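You operate a simulated robot arm through the tools that you are given. There is no shell and no other tool.

The job below is to be done with a simulated two-armed robot. You get a single attempt, and the scene is never put back.

## Task
Rub the chalk off the small grey box on the turntable, turned to SIDE and bolted.
Fine: seat it, then turn, then push the teal bolt on, then rub; use the brown pad and put it back; the other box stays as it is. Set down upright: brown pad. What is to be rubbed or washed off counts as gone when no trace of it is left.

It is judged by the outcome, as a careful person would: the job done as asked, and still so three seconds after it is handed in. It fails if anything else is knocked over, pushed out of place, dropped, spilled or broken.

## Robot
Two 7-joint arms with fingered hands on one trunk that stands fixed in place. Base frame: the origin is at the foot of the trunk, x ahead of it, y to its left, z up; the work surface is at about z = 76. Readings come in cm, rad, newtons and seconds.
The left shoulder is at [7, 13.9, 103.3], the right one opposite. With the tool pointing down near the work surface each hand reaches from about 46 to 84 cm from the base axis, measured 20 degrees to its own side. Payload 3.9 kg a hand.
The TCP of each hand is the grasp point between the finger pads, 2.9 cm short of the fingertips. In the tool frame z runs along the fingers and y along their closing line. The gripper opens to 10 cm. The gripper's body begins 3.4 cm behind the TCP. The gripper is a hand of 5 fingers: y runs from the thumb to the fingers, the wrist lies at [-1.5, -10.5, -17.7] in the tool frame.
Orientation is told as [roll, pitch, yaw] about the base's x, y, z axes, in that order, counted from this pose: with the fingers straight down and the wrist toward the robot, the tool's x, y and z point along [0, 1, 0], [1, 0, 0] and [0, 0, -1] of the base frame.

## Interface
- The arms move only by the tool move_arm. It takes "left_deltas", "right_deltas" or both (then of equal length, played together; a hand with none holds still); each is a list of rows, each a list of 2 entries, a list of its own where there are three numbers: the shift along the base's x, y, z in cm, then the turn, a rotation vector about the base's x, y, z in degrees. In form: [[[x, y, z], [ax, ay, az]], ...]. A call has 1 to 20 rows; each row is the pose to reach, as a shift and turn from the pose commanded when the call began. Rows are played at 5 a second. More than 5 cm and 0.15 rad between two rows, and nothing of the call is played. A pose out of reach is approached as far as the arm can. The call stops where the force on the tool passes 40 N (or 10 N more than at its start, if that is more) or the arm is blocked; 0.2 s more then pass. In this call time passes only in rows, and 0.2 s behind the last. It gives the time, the measured TCP pose, the force on the tool (base axes), the opening and the grip force at its end, in the units of the frame above (readings bear some noise), with the torque about the TCP (base axes, N m) and any sound that the robot's microphone picked up.
- Cameras (640 x 400 px; columns grow to the right, rows downward): "scene" is now at [13.34, 2.35, 137.47]; the picture's right is [0.36, -0.93, 0.00], its down [-0.48, -0.18, -0.86] and it looks along [0.80, 0.31, -0.51] (base axes); focal length 310 px, centre (320, 200). "left" rides on the left gripper at [-6.5, -8.6, -12.1] in its tool frame; the picture's right is [-0.76, -0.31, 0.58], its down [0.59, -0.70, 0.40] and it looks along [0.28, 0.64, 0.71] (tool axes); focal length 247 px, centre (320, 200). "right" rides on the right gripper at [6.6, -8.6, -12.1] in its tool frame; the picture's right is [-0.76, 0.31, -0.58], its down [-0.59, -0.70, 0.40] and it looks along [-0.28, 0.64, 0.71] (tool axes); focal length 247 px, centre (320, 200). There is no depth. A picture from a camera that has moved, and an enlarged one, comes with that camera's place and axes in the base frame and with its lens. The place of the scene camera against the robot may be out by one fixed shift of up to 1.8 cm in any direction.
- grab_frame(camera): a new picture of that camera. The clock stands still meanwhile.
- raise_lower(by): slides the trunk up (or, below 0, down) by that many cm; the arms and the scene camera ride with it, the base frame stays. It gives what a move gives, with no picture.
- curl_fingers(index, middle, ring, little, thumb_bend, thumb_turn, hand): sets how far each is bent, from 0 (flat) to 1 (curled in); at 0.3 the hand is open as for a grip, at 0.7 the pads meet at the TCP. One left out holds its place. A second passes; each finger stops where it meets its share of the squeeze, and holds until it gets a number again. It is the only way to open and close the hand. It gives what a move gives, with no picture; readings hold the bend of each and the force on index, middle, ring, little, thumb and palm. thumb_turn goes from beside the hand (0) to across from the fingers (1), as for a grip.
- aim_head(pan, tilt): turns the head with the scene camera to pan (to the left, within 1.501 rad either way) and tilt (down, from -0.506 to 1.204), counted from straight ahead of the robot. It gives what a move gives.
- close_up(camera, box): a new picture of the part [left, top, right, bottom] of that camera's present view, enlarged. The clock stands still meanwhile.
- job_done(): hands the job in; it is judged then, once.

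Nothing tells you positions but the pictures and the camera data. Unless the task says otherwise, let go and move clear before handing in.

The tools are called after "Call:" by a JSON object that holds its "api" and its "payload". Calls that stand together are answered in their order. move_arm: Moves the arms, as the interface text tells. Its arguments: {"type":"object","properties":{"left_deltas":{"type":"array"},"right_deltas":{"type":"array"}},"required":[]} The other tools are called the same way: raise_lower (by) slides the trunk up or down; curl_fingers (index, middle, ring, little, thumb_bend, thumb_turn, hand) moves the fingers one by one; aim_head (pan, tilt) turns the head that bears the scene camera; grab_frame (camera) takes a picture; close_up (camera, box) takes an enlarged picture of a part of a camera's view; job_done () hands the job in.

At the start:

```text
clock: 0.0
left_tcp_pos: [38.69, 45.74, 117.37]
left_ee_rot: [-0.001, 0.0, 0.454]
left_contact_force: [0.2, 0.2, 0.3]
left_ft_torque: [0.01, -0.01, 0.0]
left_opening: 10.0
left_grasp_force: 0.1
left_shape: jaw
left_bend: [0.3, 0.3, 0.3, 0.3, 0.3, 0.98]
left_finger forces: [0.0, 0.0, 0.0, 0.1, 0.1, 0.0]
right_tcp_pos: [49.87, -0.05, 109.1]
right_ee_rot: [0.001, -0.002, 0.456]
right_contact_force: [0.4, -0.4, -0.4]
right_ft_torque: [0.01, 0.02, 0.0]
right_opening: 9.97
right_grasp_force: 0.0
right_shape: jaw
right_bend: [0.3, 0.3, 0.3, 0.3, 0.3, 0.98]
right_finger forces: [0.0, 0.1, 0.0, 0.0, 0.1, 0.0]
trunk travel left (down, up): [-67.5, 16.5]
head pan, tilt: [0.367, 0.538]
```

scene: 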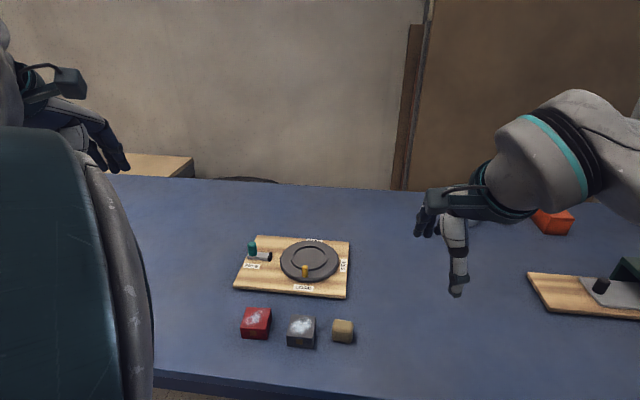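
right: 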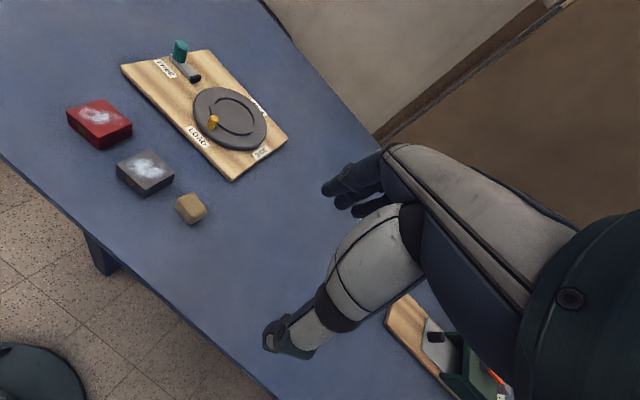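
left: 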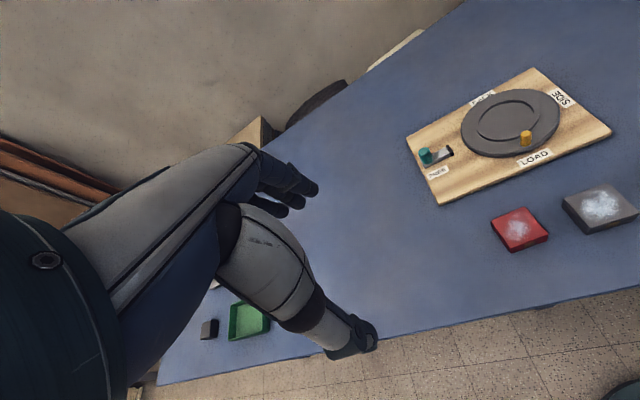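

I see a wooden board with a dark turntable (yellow peg, LOAD/SIDE labels, teal bolt), a red box, a grey box with chalk and a brown pad in front of it. I'll look closer before moving.

Call:
{"api": "close_up", "payload": {"camera": "scene", "box": [220, 220, 380, 320]}}

Call:
{"api": "close_up", "payload": {"camera": "scene", "box": [220, 290, 380, 390]}}

Call:
{"api": "close_up", "payload": {"camera": "left", "box": [400, 50, 640, 200]}}

Call:
{"api": "close_up", "payload": {"camera": "right", "box": [60, 30, 300, 230]}}

```text
4.00 times, centred on (300, 270) of scene
camera zoom: at [13.34, 2.35, 137.47], right [0.36, -0.93, 0.0], down [-0.48, -0.18, -0.86], along [0.8, 0.31, -0.51], focal length 1241 px, centre (400, -80)
```

zoom: 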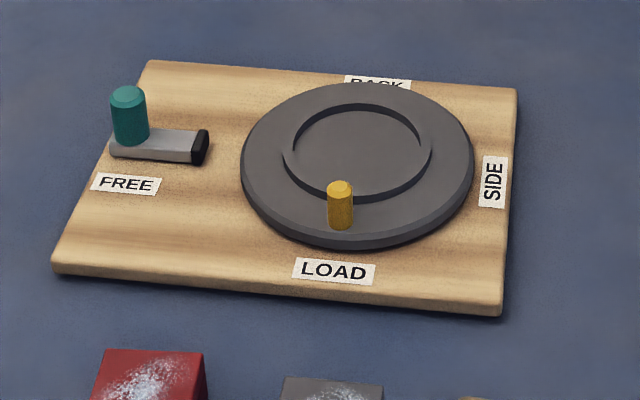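

```text
4.00 times, centred on (300, 340) of scene
camera zoom: at [13.34, 2.35, 137.47], right [0.36, -0.93, 0.0], down [-0.48, -0.18, -0.86], along [0.8, 0.31, -0.51], focal length 1241 px, centre (400, -360)
```

zoom: 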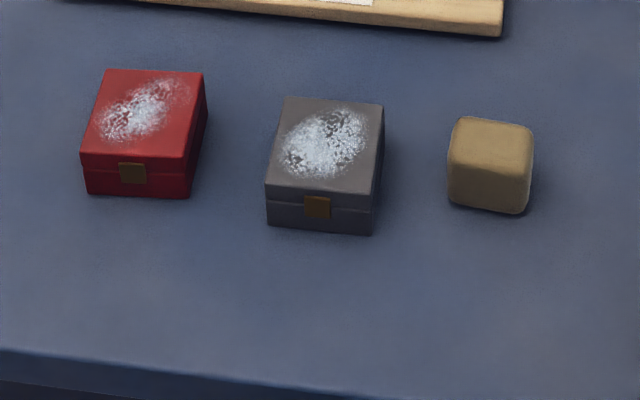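

```text
2.67 times, centred on (520, 125) of left
camera zoom: at [33.95, 36.13, 129.39], right [0.06, -0.81, -0.58], down [-0.89, 0.22, -0.4], along [0.45, 0.54, -0.71], focal length 659 px, centre (-213, 400)
```

zoom: 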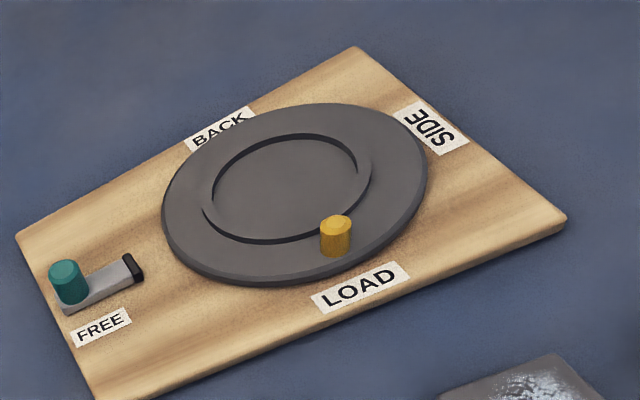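

```text
2.00 times, centred on (180, 130) of right
camera zoom: at [39.28, 2.19, 121.25], right [0.61, -0.55, 0.58], down [-0.37, -0.84, -0.4], along [0.7, 0.03, -0.71], focal length 494 px, centre (600, 340)
```

zoom: 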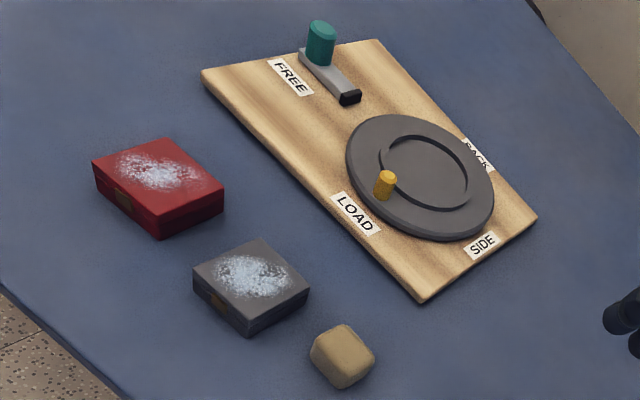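

I take the grey box to be near (52, 23), the turntable near (73, 28) and the pad near (52, 14), all on the left arm's side. I'll take sharper close-ups to measure them better.

Call:
{"api": "close_up", "payload": {"camera": "right", "box": [100, 130, 220, 230]}}

Call:
{"api": "close_up", "payload": {"camera": "right", "box": [110, 30, 300, 190]}}

Call:
{"api": "close_up", "payload": {"camera": "left", "box": [480, 160, 640, 260]}}

Call:
{"api": "close_up", "payload": {"camera": "scene", "box": [270, 300, 370, 360]}}

Call:
{"api": "close_up", "payload": {"camera": "scene", "box": [230, 225, 360, 305]}}

```text
4.00 times, centred on (160, 180) of right
camera zoom: at [39.28, 2.19, 121.25], right [0.61, -0.55, 0.58], down [-0.37, -0.84, -0.4], along [0.7, 0.03, -0.71], focal length 988 px, centre (960, 280)
```

zoom: 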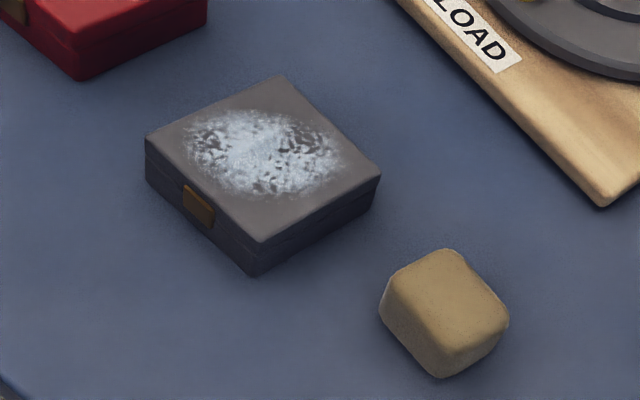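

```text
2.50 times, centred on (205, 110) of right
camera zoom: at [39.28, 2.19, 121.25], right [0.61, -0.55, 0.58], down [-0.37, -0.84, -0.4], along [0.7, 0.03, -0.71], focal length 617 px, centre (608, 425)
```

zoom: 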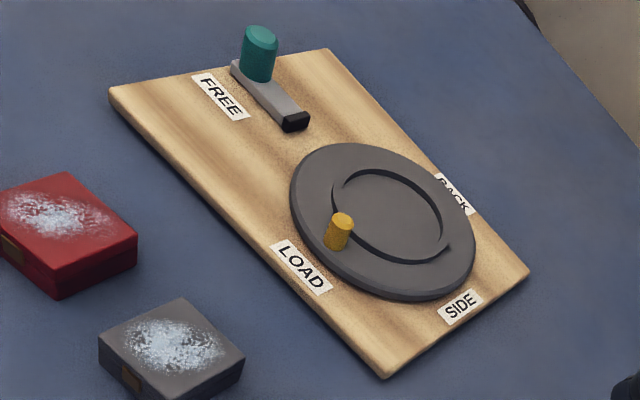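

```text
4.00 times, centred on (560, 210) of left
camera zoom: at [33.95, 36.13, 129.39], right [0.06, -0.81, -0.58], down [-0.89, 0.22, -0.4], along [0.45, 0.54, -0.71], focal length 988 px, centre (-640, 160)
```

zoom: 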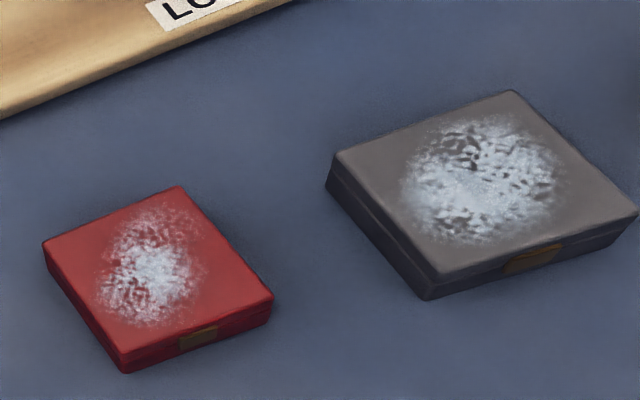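

```text
6.40 times, centred on (320, 330) of scene
camera zoom: at [13.34, 2.35, 137.47], right [0.36, -0.93, 0.0], down [-0.48, -0.18, -0.86], along [0.8, 0.31, -0.51], focal length 1986 px, centre (320, -632)
```

zoom: 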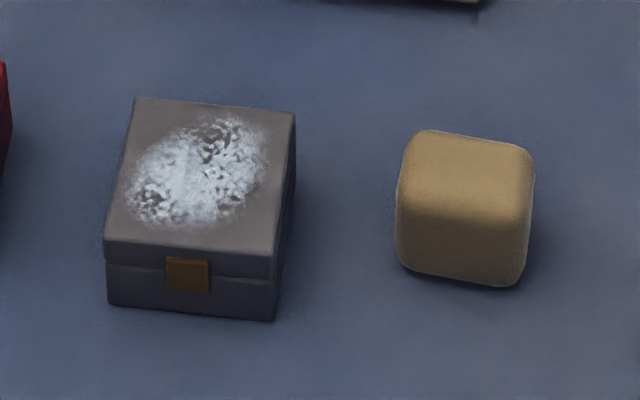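

```text
4.92 times, centred on (295, 265) of scene
camera zoom: at [13.34, 2.35, 137.47], right [0.36, -0.93, 0.0], down [-0.48, -0.18, -0.86], along [0.8, 0.31, -0.51], focal length 1528 px, centre (443, -120)
```

zoom: 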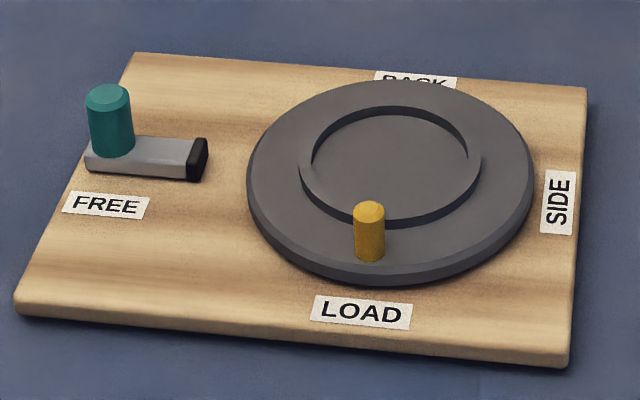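

The red box, the grey box and the board all look yawed about 15°. The grey box is roughly 5.3 x 6.2 x 3.4 cm, and the turntable has a raised ring about 9 cm wide inside that it should sit in. I'll bring the left hand above the grey box and move the right hand aside.

Call:
{"api": "move_arm", "payload": {"left_deltas": [[[1.7, -3.0, -1.9], [0, 0, -1.4]], [[3.4, -6.0, -3.8], [0, 0, -2.8]], [[5.1, -9.0, -5.7], [0, 0, -4.2]], [[6.8, -12.0, -7.6], [0, 0, -5.6]], [[8.5, -15.0, -9.5], [0, 0, -7.0]], [[10.2, -18.0, -11.4], [0, 0, -8.4]], [[11.9, -21.0, -13.3], [0, 0, -9.8]], [[13.5, -23.8, -15.4], [0, 0, -11.1]]], "right_deltas": [[[0, -1.5, 0.5], [0, 0, 0]], [[0, -3.0, 1.0], [0, 0, 0]], [[0, -4.5, 1.5], [0, 0, 0]], [[0, -6.0, 2.0], [0, 0, 0]], [[0, -7.5, 2.5], [0, 0, 0]], [[0, -9.0, 3.0], [0, 0, 0]], [[0, -10.5, 3.5], [0, 0, 0]], [[0, -12.0, 4.0], [0, 0, 0]]]}}

Call:
{"api": "grab_frame", "payload": {"camera": "left"}}

Call:
{"api": "grab_frame", "payload": {"camera": "scene"}}

Call:
{"api": "grab_frame", "payload": {"camera": "right"}}

```text
clock: 1.8
left_tcp_pos: [55.01, 23.55, 100.75]
left_ee_rot: [-0.018, 0.009, 0.27]
left_contact_force: [0.8, 0.3, -0.2]
left_ft_torque: [-0.02, 0.0, 0.0]
left_opening: 9.99
left_grasp_force: 0.0
left_shape: jaw
left_bend: [0.3, 0.3, 0.3, 0.3, 0.3, 0.98]
left_finger forces: [0.1, 0.1, 0.1, 0.1, 0.0, 0.0]
left hand out of reach, approached as far as the arm can: row 1, 2, 3, 4, 5, 6, 7, 8
right_tcp_pos: [49.94, -7.54, 111.53]
right_ee_rot: [-0.001, 0.0, 0.455]
right_contact_force: [-0.1, 0.6, 0.4]
right_ft_torque: [0.02, -0.02, 0.03]
right_opening: 9.97
right_grasp_force: 0.0
right_shape: jaw
right_bend: [0.3, 0.3, 0.3, 0.3, 0.3, 0.98]
right_finger forces: [0.0, 0.0, 0.1, 0.0, 0.0, 0.0]
right hand out of reach, approached as far as the arm can: row 6, 7, 8
trunk travel left (down, up): [-67.5, 16.5]
head pan, tilt: [0.367, 0.538]
```

```text
taken
camera left: at [48.72, 15.21, 112.96], right [-0.09, -0.82, -0.56], down [-0.84, 0.37, -0.4], along [0.54, 0.43, -0.72], focal length 247 px, centre (320, 200)
```

left: 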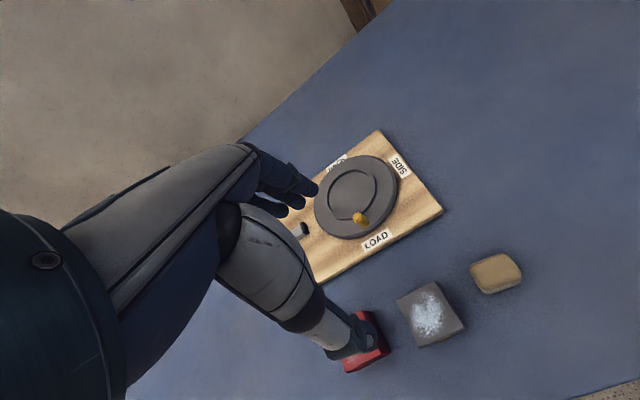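

```text
taken
camera scene: at [13.39, 2.28, 137.47], right [0.36, -0.93, 0.0], down [-0.48, -0.18, -0.86], along [0.8, 0.31, -0.51], focal length 310 px, centre (320, 200)
```

scene: 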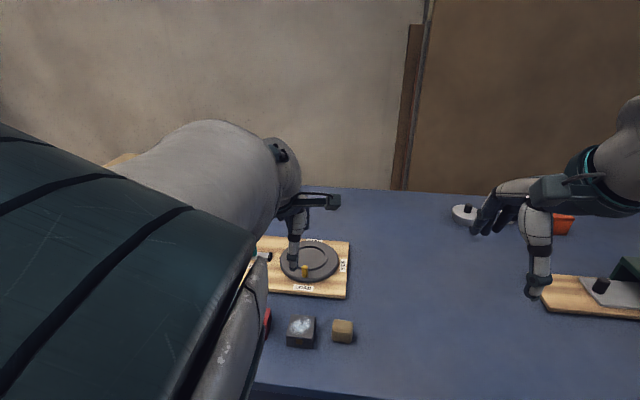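

```text
taken
camera right: at [39.33, -5.39, 123.71], right [0.61, -0.55, 0.58], down [-0.37, -0.84, -0.4], along [0.7, 0.03, -0.71], focal length 247 px, centre (320, 200)
```

right: 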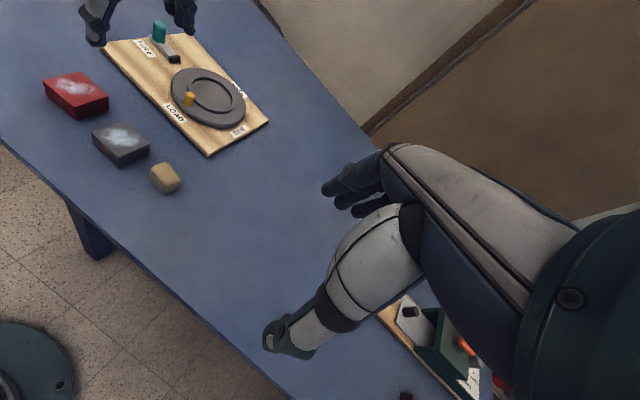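

The left hand stopped a little short of the pose I asked for (about (55, 23.5, 101)), because poses this high and close are hard for the arm. The grey box projects to about (52.2, 22), so I'll lower straight down and check how the commanded pose behaves.

Call:
{"api": "move_arm", "payload": {"left_deltas": [[[0, 0, -4], [0, 0, 0]], [[0, 0, -8], [0, 0, 0]]]}}

```text
clock: 2.4
left_tcp_pos: [55.36, 22.79, 92.84]
left_ee_rot: [0.001, -0.003, 0.26]
left_contact_force: [-0.7, -0.6, -0.4]
left_ft_torque: [0.01, 0.03, 0.02]
left_opening: 9.99
left_grasp_force: 0.1
left_shape: jaw
left_bend: [0.3, 0.3, 0.3, 0.3, 0.3, 0.98]
left_finger forces: [0.0, 0.0, 0.1, 0.1, 0.1, 0.0]
right_tcp_pos: [50.0, -7.31, 111.52]
right_ee_rot: [0.001, 0.002, 0.455]
right_contact_force: [-0.2, 0.1, 0.2]
right_ft_torque: [-0.01, 0.01, 0.03]
right_opening: 9.98
right_grasp_force: 0.0
right_shape: jaw
right_bend: [0.3, 0.3, 0.3, 0.3, 0.3, 0.98]
right_finger forces: [0.0, 0.0, 0.1, 0.0, 0.1, 0.1]
trunk travel left (down, up): [-67.5, 16.5]
head pan, tilt: [0.367, 0.538]
```

The hand is now at (55.4, 22.8, 92.8) and in reach. I'll centre it over the box at a safe height and look.

Call:
{"api": "move_arm", "payload": {"left_deltas": [[[-1.6, -0.5, -1.4], [0, 0, 0]], [[-3.2, -0.9, -2.8], [0, 0, 0]]]}}

Call:
{"api": "grab_frame", "payload": {"camera": "left"}}

Call:
{"api": "close_up", "payload": {"camera": "right", "box": [40, 0, 280, 200]}}

Call:
{"api": "grab_frame", "payload": {"camera": "scene"}}

```text
clock: 3.0
left_tcp_pos: [51.83, 22.12, 90.21]
left_ee_rot: [-0.001, -0.003, 0.261]
left_contact_force: [0.3, 0.2, -0.2]
left_ft_torque: [0.01, 0.03, 0.0]
left_opening: 9.98
left_grasp_force: 0.0
left_shape: jaw
left_bend: [0.3, 0.3, 0.3, 0.3, 0.3, 0.98]
left_finger forces: [0.0, 0.0, 0.0, 0.0, 0.1, 0.0]
right_tcp_pos: [49.92, -7.49, 111.61]
right_ee_rot: [-0.001, 0.0, 0.455]
right_contact_force: [0.2, 0.6, 0.0]
right_ft_torque: [-0.01, 0.01, 0.02]
right_opening: 9.97
right_grasp_force: 0.1
right_shape: jaw
right_bend: [0.3, 0.3, 0.3, 0.3, 0.3, 0.98]
right_finger forces: [0.0, 0.0, 0.0, 0.0, 0.1, 0.0]
trunk travel left (down, up): [-67.5, 16.5]
head pan, tilt: [0.367, 0.538]
```

```text
taken
camera left: at [45.36, 13.54, 102.1], right [-0.1, -0.81, -0.58], down [-0.83, 0.39, -0.4], along [0.55, 0.44, -0.71], focal length 247 px, centre (320, 200)
```

left: 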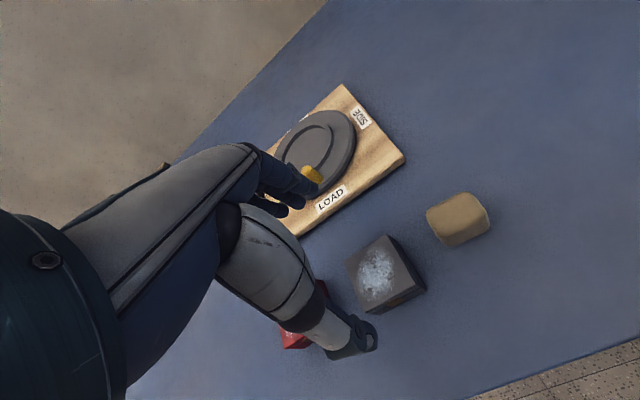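

```text
2.00 times, centred on (160, 100) of right
camera zoom: at [39.26, -5.32, 123.74], right [0.61, -0.55, 0.58], down [-0.37, -0.84, -0.4], along [0.7, 0.03, -0.71], focal length 494 px, centre (640, 400)
```

zoom: 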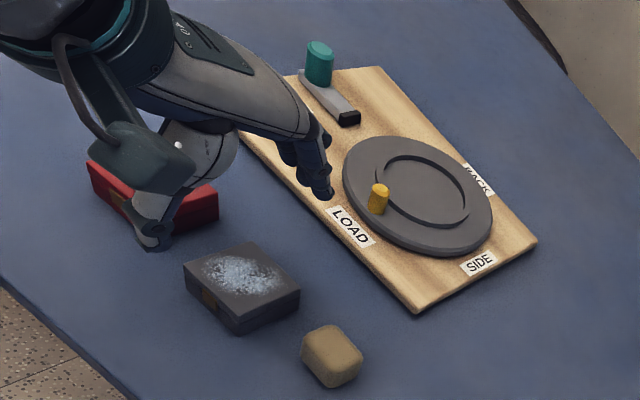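

```text
taken
camera scene: at [13.31, 2.36, 137.48], right [0.36, -0.93, 0.0], down [-0.48, -0.18, -0.86], along [0.8, 0.31, -0.51], focal length 310 px, centre (320, 200)
```

scene: 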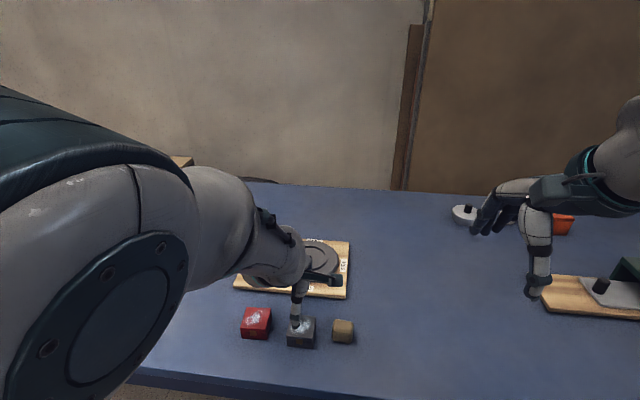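

The hand hovers over the box at about (52, 22, 90). I'll take a close-up to pin down the offset of the box and pad from the hand.

Call:
{"api": "close_up", "payload": {"camera": "left", "box": [330, 180, 510, 330]}}

Call:
{"api": "close_up", "payload": {"camera": "left", "box": [200, 100, 440, 370]}}

Call:
{"api": "close_up", "payload": {"camera": "scene", "box": [230, 220, 390, 360]}}

Call:
{"api": "close_up", "payload": {"camera": "right", "box": [80, 60, 190, 200]}}

```text
2.67 times, centred on (420, 255) of left
camera zoom: at [45.36, 13.54, 102.1], right [-0.1, -0.81, -0.58], down [-0.83, 0.39, -0.4], along [0.55, 0.44, -0.71], focal length 659 px, centre (53, 53)
```

zoom: 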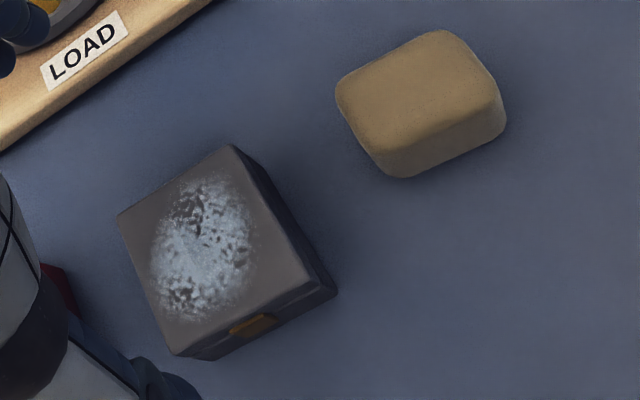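

```text
1.48 times, centred on (320, 235) of left
camera zoom: at [45.36, 13.54, 102.1], right [-0.1, -0.81, -0.58], down [-0.83, 0.39, -0.4], along [0.55, 0.44, -0.71], focal length 366 px, centre (320, 148)
```

zoom: 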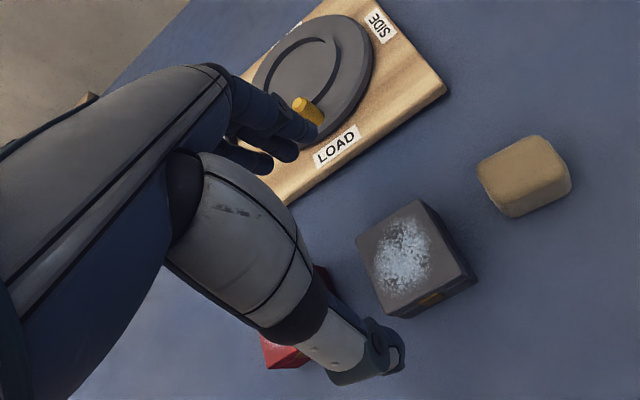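

```text
2.86 times, centred on (310, 290) of scene
camera zoom: at [13.31, 2.36, 137.48], right [0.36, -0.93, 0.0], down [-0.48, -0.18, -0.86], along [0.8, 0.31, -0.51], focal length 887 px, centre (349, -57)
```

zoom: 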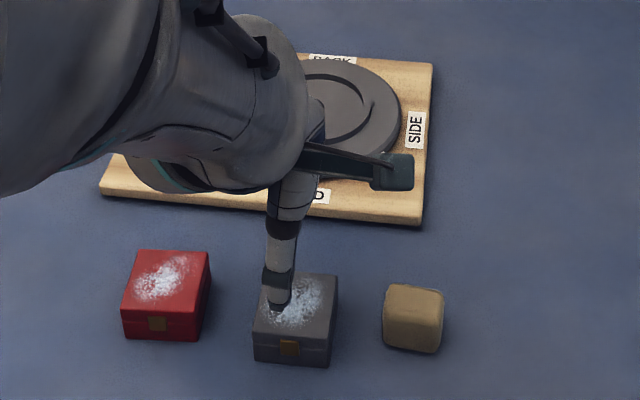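

```text
2.86 times, centred on (135, 130) of right
camera zoom: at [39.26, -5.32, 123.74], right [0.61, -0.55, 0.58], down [-0.37, -0.84, -0.4], along [0.7, 0.03, -0.71], focal length 706 px, centre (849, 400)
```

zoom: 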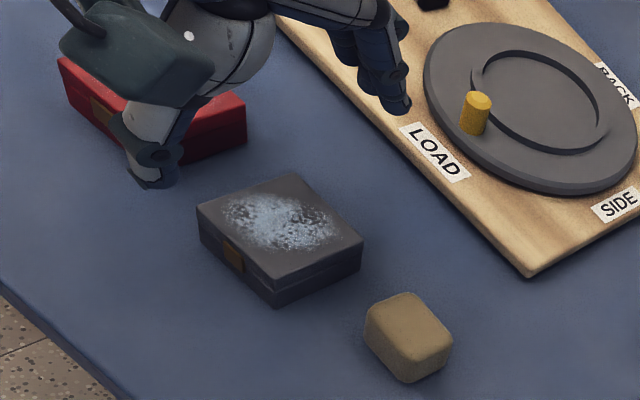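

The box centre is almost exactly under the hand at about (52.0, 22.0), with matching yaw. I'll descend with the hand open to z ≈ 80.2, thumb in front and fingers behind, keeping the fingertips above the height of the turntable ring.

Call:
{"api": "move_arm", "payload": {"left_deltas": [[[0, 0, -2.5], [0, 0, 0]], [[0, 0, -5.0], [0, 0, 0]], [[0, 0, -7.5], [0, 0, 0]], [[0, 0, -9.8], [0, 0, 0]]]}}

Call:
{"api": "close_up", "payload": {"camera": "right", "box": [60, 60, 190, 200]}}

Call:
{"api": "grab_frame", "payload": {"camera": "left"}}

Call:
{"api": "close_up", "payload": {"camera": "scene", "box": [230, 220, 390, 360]}}

```text
clock: 4.0
left_tcp_pos: [51.88, 22.25, 80.35]
left_ee_rot: [0.0, 0.0, 0.261]
left_contact_force: [-0.2, 0.3, -0.2]
left_ft_torque: [-0.02, -0.04, 0.0]
left_opening: 10.0
left_grasp_force: 0.0
left_shape: jaw
left_bend: [0.3, 0.3, 0.3, 0.3, 0.3, 0.98]
left_finger forces: [0.0, 0.1, 0.0, 0.0, 0.0, 0.0]
right_tcp_pos: [50.07, -7.33, 111.61]
right_ee_rot: [0.001, 0.001, 0.455]
right_contact_force: [1.0, 0.0, -0.1]
right_ft_torque: [0.04, 0.01, 0.0]
right_opening: 9.97
right_grasp_force: 0.2
right_shape: jaw
right_bend: [0.3, 0.3, 0.3, 0.3, 0.3, 0.98]
right_finger forces: [0.0, 0.1, 0.0, 0.0, 0.0, 0.0]
trunk travel left (down, up): [-67.5, 16.5]
head pan, tilt: [0.367, 0.538]
```

```text
2.86 times, centred on (125, 130) of right
camera zoom: at [39.35, -5.3, 123.7], right [0.61, -0.55, 0.58], down [-0.37, -0.84, -0.4], along [0.7, 0.03, -0.71], focal length 706 px, centre (877, 400)
```

zoom: 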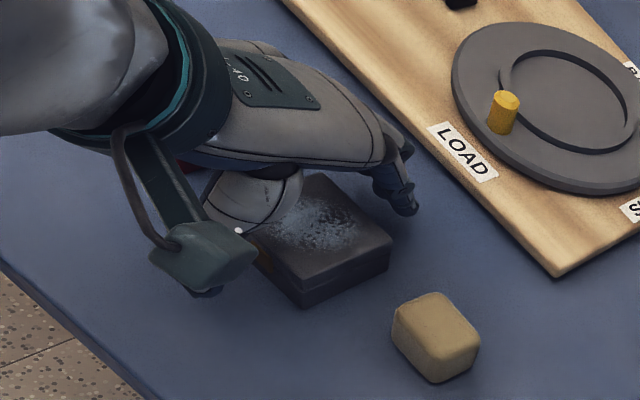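

```text
taken
camera left: at [45.41, 13.66, 92.38], right [-0.1, -0.81, -0.58], down [-0.83, 0.39, -0.4], along [0.55, 0.44, -0.71], focal length 247 px, centre (320, 200)
```

left: 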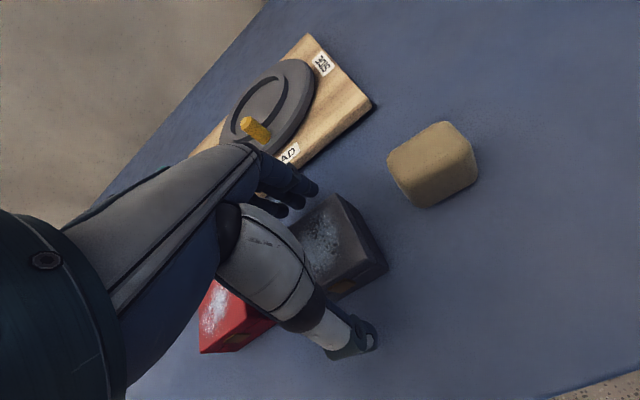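

```text
2.86 times, centred on (310, 290) of scene
camera zoom: at [13.41, 2.38, 137.47], right [0.36, -0.93, 0.0], down [-0.48, -0.18, -0.86], along [0.8, 0.31, -0.51], focal length 887 px, centre (349, -57)
```

zoom: 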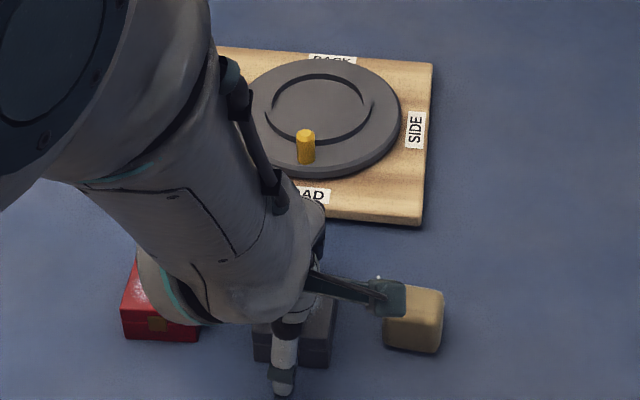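

The hand straddles the box cleanly, thumb in front and fingers behind. I'll close gradually.

Call:
{"api": "curl_fingers", "payload": {"hand": "left", "index": 0.5, "middle": 0.5, "ring": 0.5, "little": 0.5, "thumb_bend": 0.5}}

Call:
{"api": "close_up", "payload": {"camera": "right", "box": [60, 60, 190, 200]}}

Call:
{"api": "close_up", "payload": {"camera": "left", "box": [200, 130, 440, 370]}}

```text
clock: 5.0
left_tcp_pos: [51.81, 22.2, 80.48]
left_ee_rot: [0.0, 0.0, 0.261]
left_contact_force: [0.5, 0.5, 1.5]
left_ft_torque: [-0.03, 0.03, -0.03]
left_opening: 5.52
left_grasp_force: 1.7
left_shape: fingers
left_bend: [0.49, 0.49, 0.49, 0.5, 0.48, 0.98]
left_finger forces: [1.3, 0.3, 0.4, 0.1, 1.9, 0.1]
right_tcp_pos: [49.91, -7.56, 111.59]
right_ee_rot: [-0.001, 0.0, 0.457]
right_contact_force: [-0.4, 0.1, -0.2]
right_ft_torque: [0.03, 0.0, 0.0]
right_opening: 9.98
right_grasp_force: 0.0
right_shape: jaw
right_bend: [0.3, 0.3, 0.3, 0.3, 0.3, 0.98]
right_finger forces: [0.1, 0.0, 0.0, 0.1, 0.0, 0.0]
trunk travel left (down, up): [-67.5, 16.5]
head pan, tilt: [0.367, 0.538]
```

```text
2.86 times, centred on (125, 130) of right
camera zoom: at [39.28, -5.32, 123.73], right [0.61, -0.55, 0.58], down [-0.37, -0.84, -0.4], along [0.7, 0.03, -0.71], focal length 706 px, centre (877, 400)
```

zoom: 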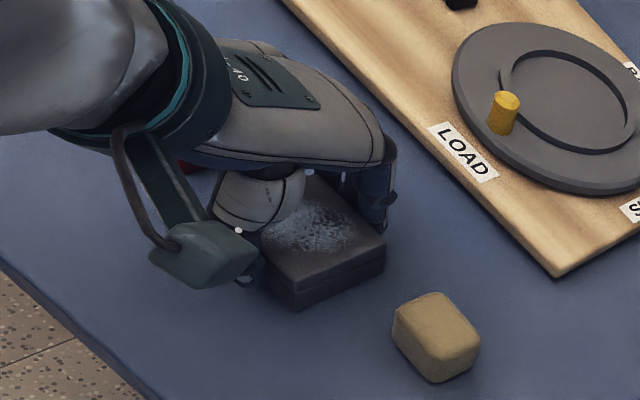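

```text
1.67 times, centred on (320, 250) of left
camera zoom: at [45.36, 13.64, 92.43], right [-0.1, -0.81, -0.58], down [-0.83, 0.39, -0.4], along [0.55, 0.44, -0.71], focal length 412 px, centre (320, 117)
```

zoom: 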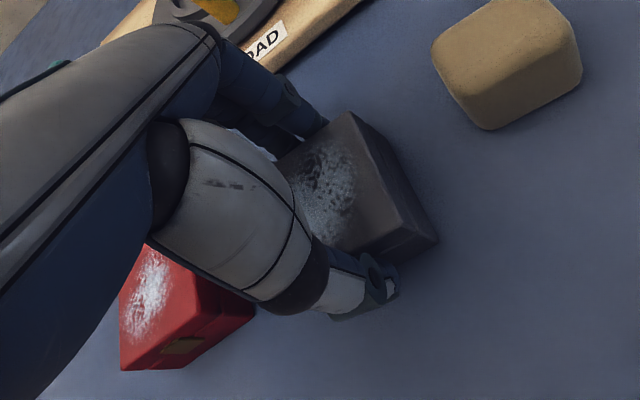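

The fingers touch the box at an opening of 5.5 cm. I'll squeeze a bit more to hold it firmly.

Call:
{"api": "curl_fingers", "payload": {"hand": "left", "index": 0.62, "middle": 0.62, "ring": 0.62, "little": 0.62, "thumb_bend": 0.62}}

```text
clock: 6.0
left_tcp_pos: [51.88, 22.0, 80.38]
left_ee_rot: [0.001, -0.002, 0.263]
left_contact_force: [0.9, 1.2, 3.4]
left_ft_torque: [-0.08, 0.08, -0.04]
left_opening: 5.12
left_grasp_force: 13.7
left_shape: fingers
left_bend: [0.55, 0.57, 0.57, 0.62, 0.51, 0.96]
left_finger forces: [7.3, 4.1, 2.9, 0.0, 13.0, 0.0]
right_tcp_pos: [49.77, -7.44, 111.61]
right_ee_rot: [0.001, 0.0, 0.456]
right_contact_force: [0.1, 0.4, 0.5]
right_ft_torque: [-0.02, -0.02, -0.01]
right_opening: 9.98
right_grasp_force: 0.2
right_shape: jaw
right_bend: [0.3, 0.3, 0.3, 0.3, 0.3, 0.98]
right_finger forces: [0.1, 0.0, 0.0, 0.0, 0.0, 0.0]
trunk travel left (down, up): [-67.5, 16.5]
head pan, tilt: [0.367, 0.538]
```

The grip reads 13.7 N with the little finger just past the box's side. I'll lift a little and check that it holds.

Call:
{"api": "move_arm", "payload": {"left_deltas": [[[0, 0, 1.0], [0, 0, 0]], [[0, 0, 3.0], [0, 0, 0]]]}}

Call:
{"api": "close_up", "payload": {"camera": "right", "box": [60, 60, 190, 200]}}

Call:
{"api": "close_up", "payload": {"camera": "left", "box": [200, 130, 440, 370]}}

```text
clock: 6.6
left_tcp_pos: [51.72, 22.25, 83.37]
left_ee_rot: [0.0, 0.001, 0.26]
left_contact_force: [-0.9, -0.5, -0.3]
left_ft_torque: [-0.01, -0.02, 0.05]
left_opening: 5.14
left_grasp_force: 13.4
left_shape: fingers
left_bend: [0.55, 0.57, 0.58, 0.62, 0.51, 0.95]
left_finger forces: [6.7, 3.9, 2.8, 0.0, 13.3, 0.0]
right_tcp_pos: [49.89, -7.54, 111.67]
right_ee_rot: [0.001, -0.001, 0.455]
right_contact_force: [-0.2, 0.8, -0.5]
right_ft_torque: [0.0, 0.0, -0.01]
right_opening: 10.01
right_grasp_force: 0.1
right_shape: jaw
right_bend: [0.3, 0.3, 0.3, 0.3, 0.3, 0.98]
right_finger forces: [0.1, 0.0, 0.1, 0.0, 0.0, 0.0]
trunk travel left (down, up): [-67.5, 16.5]
head pan, tilt: [0.367, 0.538]
```

```text
2.86 times, centred on (125, 130) of right
camera zoom: at [39.21, -5.35, 123.75], right [0.61, -0.55, 0.58], down [-0.37, -0.84, -0.4], along [0.7, 0.03, -0.71], focal length 706 px, centre (877, 400)
```

zoom: 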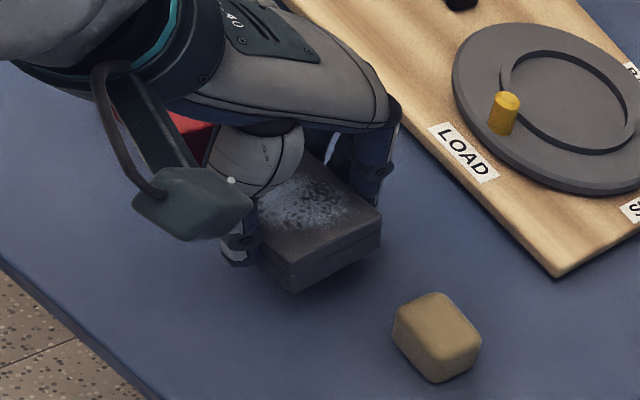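

```text
1.67 times, centred on (320, 250) of left
camera zoom: at [45.29, 13.66, 95.45], right [-0.1, -0.81, -0.58], down [-0.83, 0.39, -0.4], along [0.55, 0.44, -0.71], focal length 412 px, centre (320, 117)
```

zoom: 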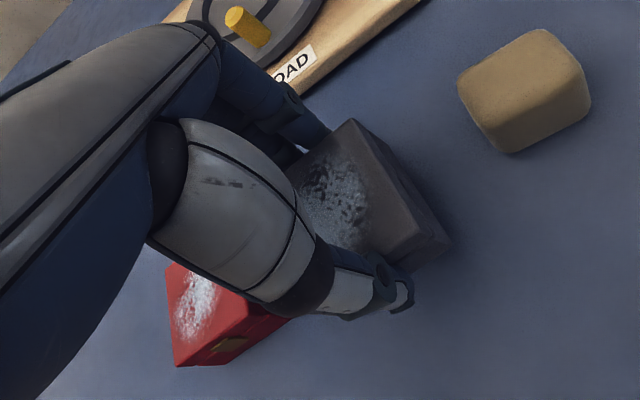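

The box is lifted and seems turned about 5° in the hand and shifted slightly toward the thumb. I'll raise it further and measure where it sits in the hand.

Call:
{"api": "move_arm", "payload": {"left_deltas": [[[0, 0, 2.5], [0, 0, 0]], [[0, 0, 5.0], [0, 0, 0]], [[0, 0, 6.6], [0, 0, 0]]]}}

Call:
{"api": "close_up", "payload": {"camera": "left", "box": [310, 180, 420, 300]}}

Call:
{"api": "close_up", "payload": {"camera": "right", "box": [70, 40, 190, 160]}}

Call:
{"api": "close_up", "payload": {"camera": "scene", "box": [250, 220, 390, 340]}}

```text
clock: 7.4
left_tcp_pos: [51.82, 22.05, 90.05]
left_ee_rot: [-0.002, 0.001, 0.264]
left_contact_force: [0.6, -0.5, 0.1]
left_ft_torque: [0.01, 0.01, 0.0]
left_opening: 5.16
left_grasp_force: 13.7
left_shape: fingers
left_bend: [0.55, 0.57, 0.58, 0.62, 0.51, 0.95]
left_finger forces: [6.6, 3.9, 2.8, 0.0, 13.3, 0.0]
right_tcp_pos: [49.89, -7.61, 111.57]
right_ee_rot: [0.0, 0.0, 0.457]
right_contact_force: [0.3, -0.6, 0.4]
right_ft_torque: [0.03, -0.02, 0.0]
right_opening: 9.97
right_grasp_force: 0.0
right_shape: jaw
right_bend: [0.3, 0.3, 0.3, 0.3, 0.3, 0.98]
right_finger forces: [0.1, 0.0, 0.1, 0.1, 0.0, 0.0]
trunk travel left (down, up): [-67.5, 16.5]
head pan, tilt: [0.367, 0.538]
```

```text
3.33 times, centred on (365, 240) of left
camera zoom: at [45.27, 13.54, 102.02], right [-0.1, -0.81, -0.58], down [-0.83, 0.39, -0.4], along [0.55, 0.44, -0.71], focal length 823 px, centre (170, 67)
```

zoom: 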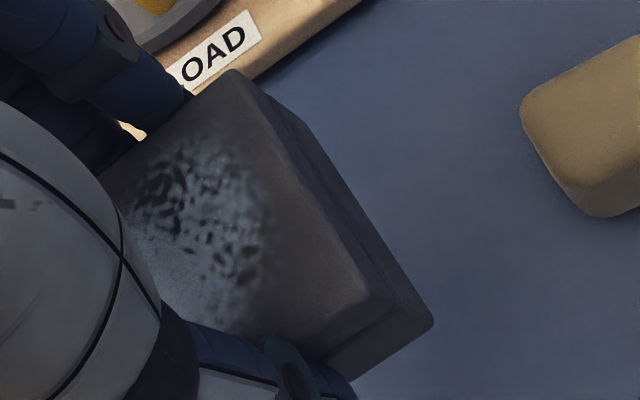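

```text
3.33 times, centred on (130, 100) of right
camera zoom: at [39.25, -5.34, 123.74], right [0.61, -0.55, 0.58], down [-0.37, -0.84, -0.4], along [0.7, 0.03, -0.71], focal length 823 px, centre (953, 533)
```

zoom: 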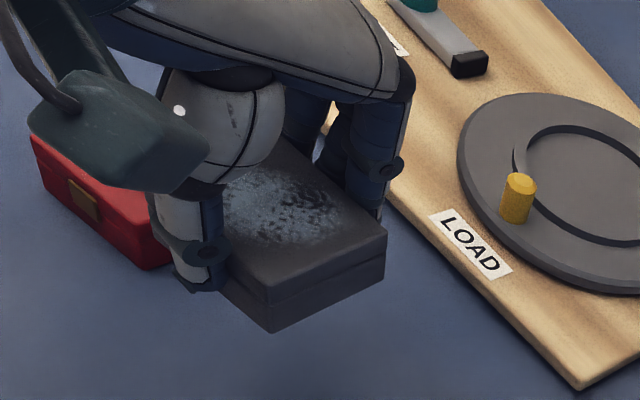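

```text
3.33 times, centred on (320, 280) of scene
camera zoom: at [13.3, 2.34, 137.48], right [0.36, -0.93, 0.0], down [-0.48, -0.18, -0.86], along [0.8, 0.31, -0.51], focal length 1034 px, centre (320, -67)
```

zoom: 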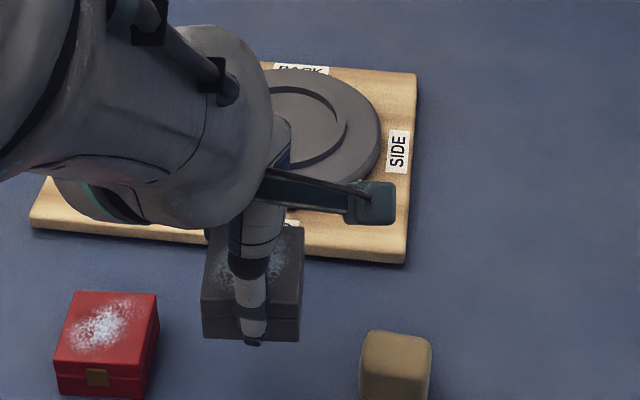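

In the hand frame the box centre is about 1.0 cm toward the thumb and the box is turned about 2.5°. The ring centre is near (72.6, 29.3), so I'll carry the box over it at z ≈ 91, clear of the peg, and measure again from there.

Call:
{"api": "move_arm", "payload": {"left_deltas": [[[3.5, 1.2, 0.5], [0, 0, 0]], [[7.0, 2.4, 1.0], [0, 0, 0]], [[10.5, 3.6, 1.2], [0, 0, 0]], [[14.0, 4.8, 1.2], [0, 0, 0]], [[17.5, 6.0, 1.2], [0, 0, 0]], [[21.0, 7.2, 1.2], [0, 0, 0]]]}}

Call:
{"api": "grab_frame", "payload": {"camera": "left"}}

Call:
{"api": "close_up", "payload": {"camera": "right", "box": [80, 0, 280, 160]}}

Call:
{"api": "close_up", "payload": {"camera": "scene", "box": [220, 190, 380, 310]}}

```text
clock: 8.8
left_tcp_pos: [72.85, 29.76, 91.03]
left_ee_rot: [-0.001, 0.001, 0.262]
left_contact_force: [0.1, 0.4, 0.0]
left_ft_torque: [-0.04, 0.04, 0.01]
left_opening: 5.14
left_grasp_force: 13.8
left_shape: fingers
left_bend: [0.55, 0.58, 0.58, 0.62, 0.51, 0.95]
left_finger forces: [6.7, 3.7, 2.7, 0.1, 13.2, 0.0]
right_tcp_pos: [49.97, -7.42, 111.51]
right_ee_rot: [-0.001, 0.002, 0.455]
right_contact_force: [1.1, 0.2, -0.3]
right_ft_torque: [-0.04, 0.01, 0.01]
right_opening: 9.94
right_grasp_force: 0.0
right_shape: jaw
right_bend: [0.3, 0.3, 0.3, 0.3, 0.3, 0.98]
right_finger forces: [0.0, 0.0, 0.1, 0.1, 0.1, 0.0]
trunk travel left (down, up): [-67.5, 16.5]
head pan, tilt: [0.367, 0.538]
```

```text
taken
camera left: at [66.37, 21.2, 103.1], right [-0.1, -0.81, -0.58], down [-0.83, 0.39, -0.4], along [0.54, 0.44, -0.71], focal length 247 px, centre (320, 200)
```

left: 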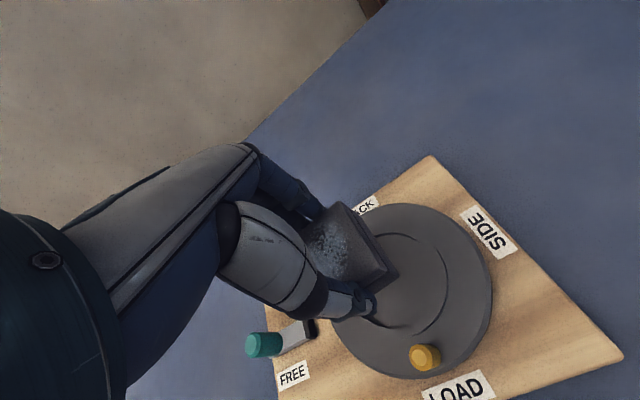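

```text
2.50 times, centred on (180, 80) of right
camera zoom: at [39.45, -5.22, 123.67], right [0.61, -0.54, 0.58], down [-0.37, -0.84, -0.4], along [0.7, 0.03, -0.71], focal length 617 px, centre (670, 500)
```

zoom: 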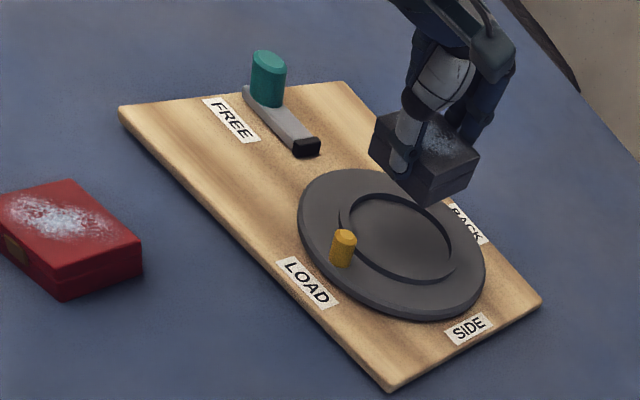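

```text
3.33 times, centred on (300, 250) of scene
camera zoom: at [13.52, 2.45, 137.45], right [0.36, -0.93, 0.0], down [-0.48, -0.18, -0.86], along [0.8, 0.31, -0.51], focal length 1034 px, centre (387, 33)
```

zoom: 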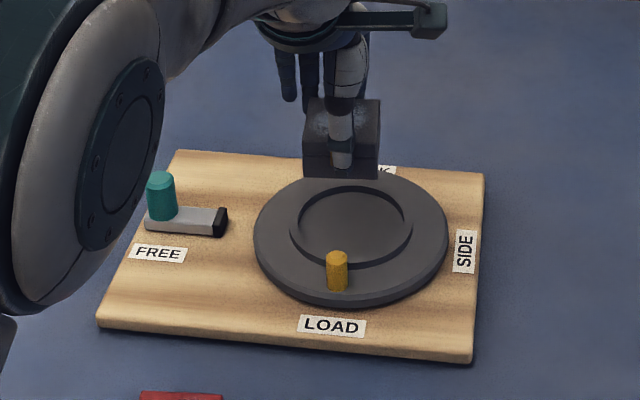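

The box hovers near the ring. I'll take close-ups of the ring from the hand camera to measure its centre and edges.

Call:
{"api": "close_up", "payload": {"camera": "left", "box": [300, 190, 500, 390]}}

Call:
{"api": "close_up", "payload": {"camera": "right", "box": [190, 40, 290, 140]}}

Call:
{"api": "close_up", "payload": {"camera": "scene", "box": [275, 235, 345, 285]}}

```text
2.00 times, centred on (400, 290) of left
camera zoom: at [66.37, 21.2, 103.1], right [-0.1, -0.81, -0.58], down [-0.83, 0.39, -0.4], along [0.54, 0.44, -0.71], focal length 494 px, centre (160, 20)
```

zoom: 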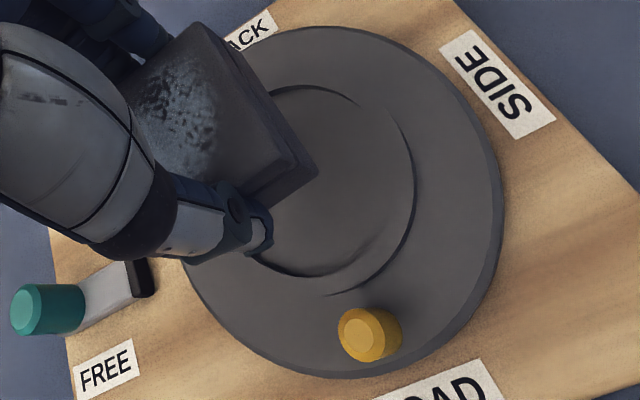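

```text
4.00 times, centred on (240, 90) of right
camera zoom: at [39.45, -5.22, 123.67], right [0.61, -0.54, 0.58], down [-0.37, -0.84, -0.4], along [0.7, 0.03, -0.71], focal length 988 px, centre (640, 640)
```

zoom: 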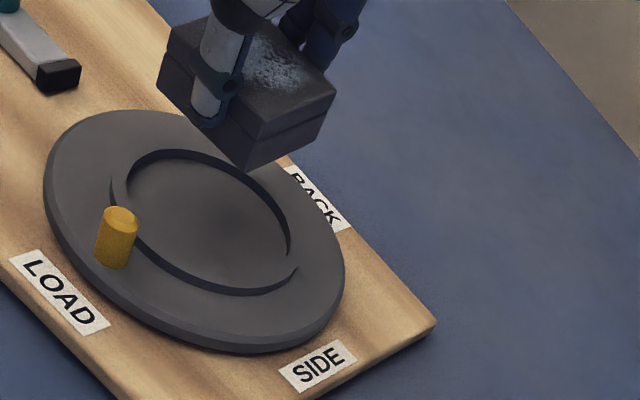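

```text
8.00 times, centred on (310, 260) of scene
camera zoom: at [13.52, 2.45, 137.45], right [0.36, -0.93, 0.0], down [-0.48, -0.18, -0.86], along [0.8, 0.31, -0.51], focal length 2482 px, centre (400, -280)
```

zoom: 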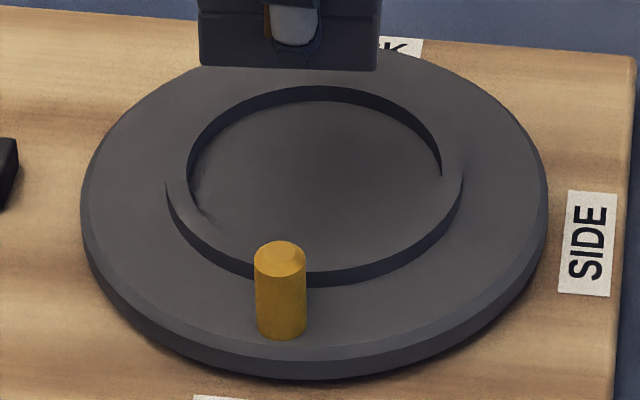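

Measured from three views, the ring centre is offset from the box centre by about (+0.45, -0.35) cm. I'll correct for that and lower to about 1 cm above the ring before checking again.

Call:
{"api": "move_arm", "payload": {"left_deltas": [[[0.45, -0.35, 0], [0, 0, 0]], [[0.45, -0.35, -2.0], [0, 0, 0]], [[0.45, -0.35, -4.0], [0, 0, 0]], [[0.45, -0.35, -5.6], [0, 0, 0]]]}}

Call:
{"api": "close_up", "payload": {"camera": "left", "box": [300, 190, 500, 390]}}

Call:
{"api": "close_up", "payload": {"camera": "right", "box": [190, 40, 290, 140]}}

Call:
{"api": "close_up", "payload": {"camera": "scene", "box": [275, 235, 345, 285]}}

```text
clock: 9.8
left_tcp_pos: [73.18, 29.14, 85.63]
left_ee_rot: [0.0, -0.001, 0.26]
left_contact_force: [-0.4, 0.2, -0.8]
left_ft_torque: [-0.02, 0.01, 0.02]
left_opening: 5.14
left_grasp_force: 13.6
left_shape: fingers
left_bend: [0.55, 0.58, 0.58, 0.62, 0.51, 0.95]
left_finger forces: [6.7, 3.8, 2.7, 0.0, 13.1, 0.0]
right_tcp_pos: [49.89, -7.49, 111.57]
right_ee_rot: [0.0, 0.0, 0.456]
right_contact_force: [-0.3, 0.0, 0.0]
right_ft_torque: [-0.01, 0.03, -0.03]
right_opening: 9.96
right_grasp_force: 0.0
right_shape: jaw
right_bend: [0.3, 0.3, 0.3, 0.3, 0.3, 0.98]
right_finger forces: [0.0, 0.1, 0.0, 0.1, 0.0, 0.0]
trunk travel left (down, up): [-67.5, 16.5]
head pan, tilt: [0.367, 0.538]
```

```text
2.00 times, centred on (400, 290) of left
camera zoom: at [66.73, 20.55, 97.52], right [-0.1, -0.81, -0.58], down [-0.83, 0.39, -0.4], along [0.55, 0.44, -0.71], focal length 494 px, centre (160, 20)
```

zoom: 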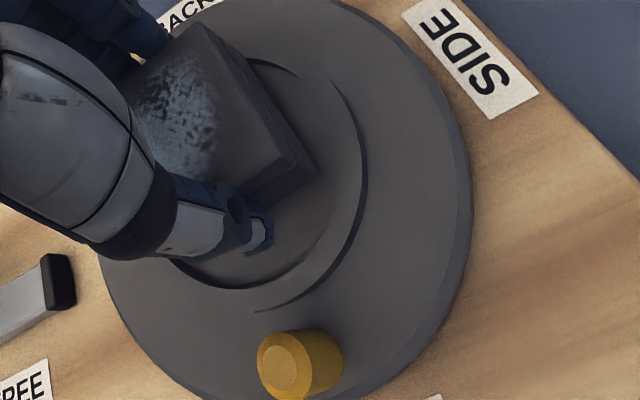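

```text
4.00 times, centred on (240, 90) of right
camera zoom: at [39.35, -5.29, 123.71], right [0.61, -0.55, 0.58], down [-0.37, -0.84, -0.4], along [0.7, 0.03, -0.71], focal length 988 px, centre (640, 640)
```

zoom: 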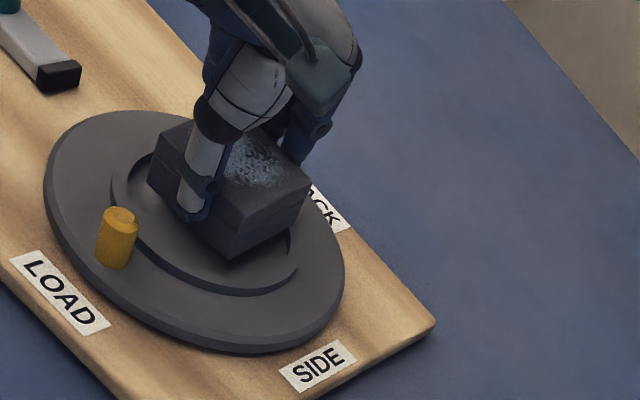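

```text
8.00 times, centred on (310, 260) of scene
camera zoom: at [13.41, 2.39, 137.47], right [0.36, -0.93, 0.0], down [-0.48, -0.18, -0.86], along [0.8, 0.31, -0.51], focal length 2482 px, centre (400, -280)
```

zoom: 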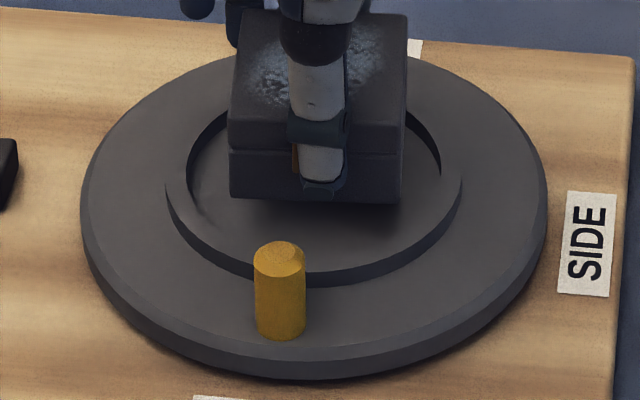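

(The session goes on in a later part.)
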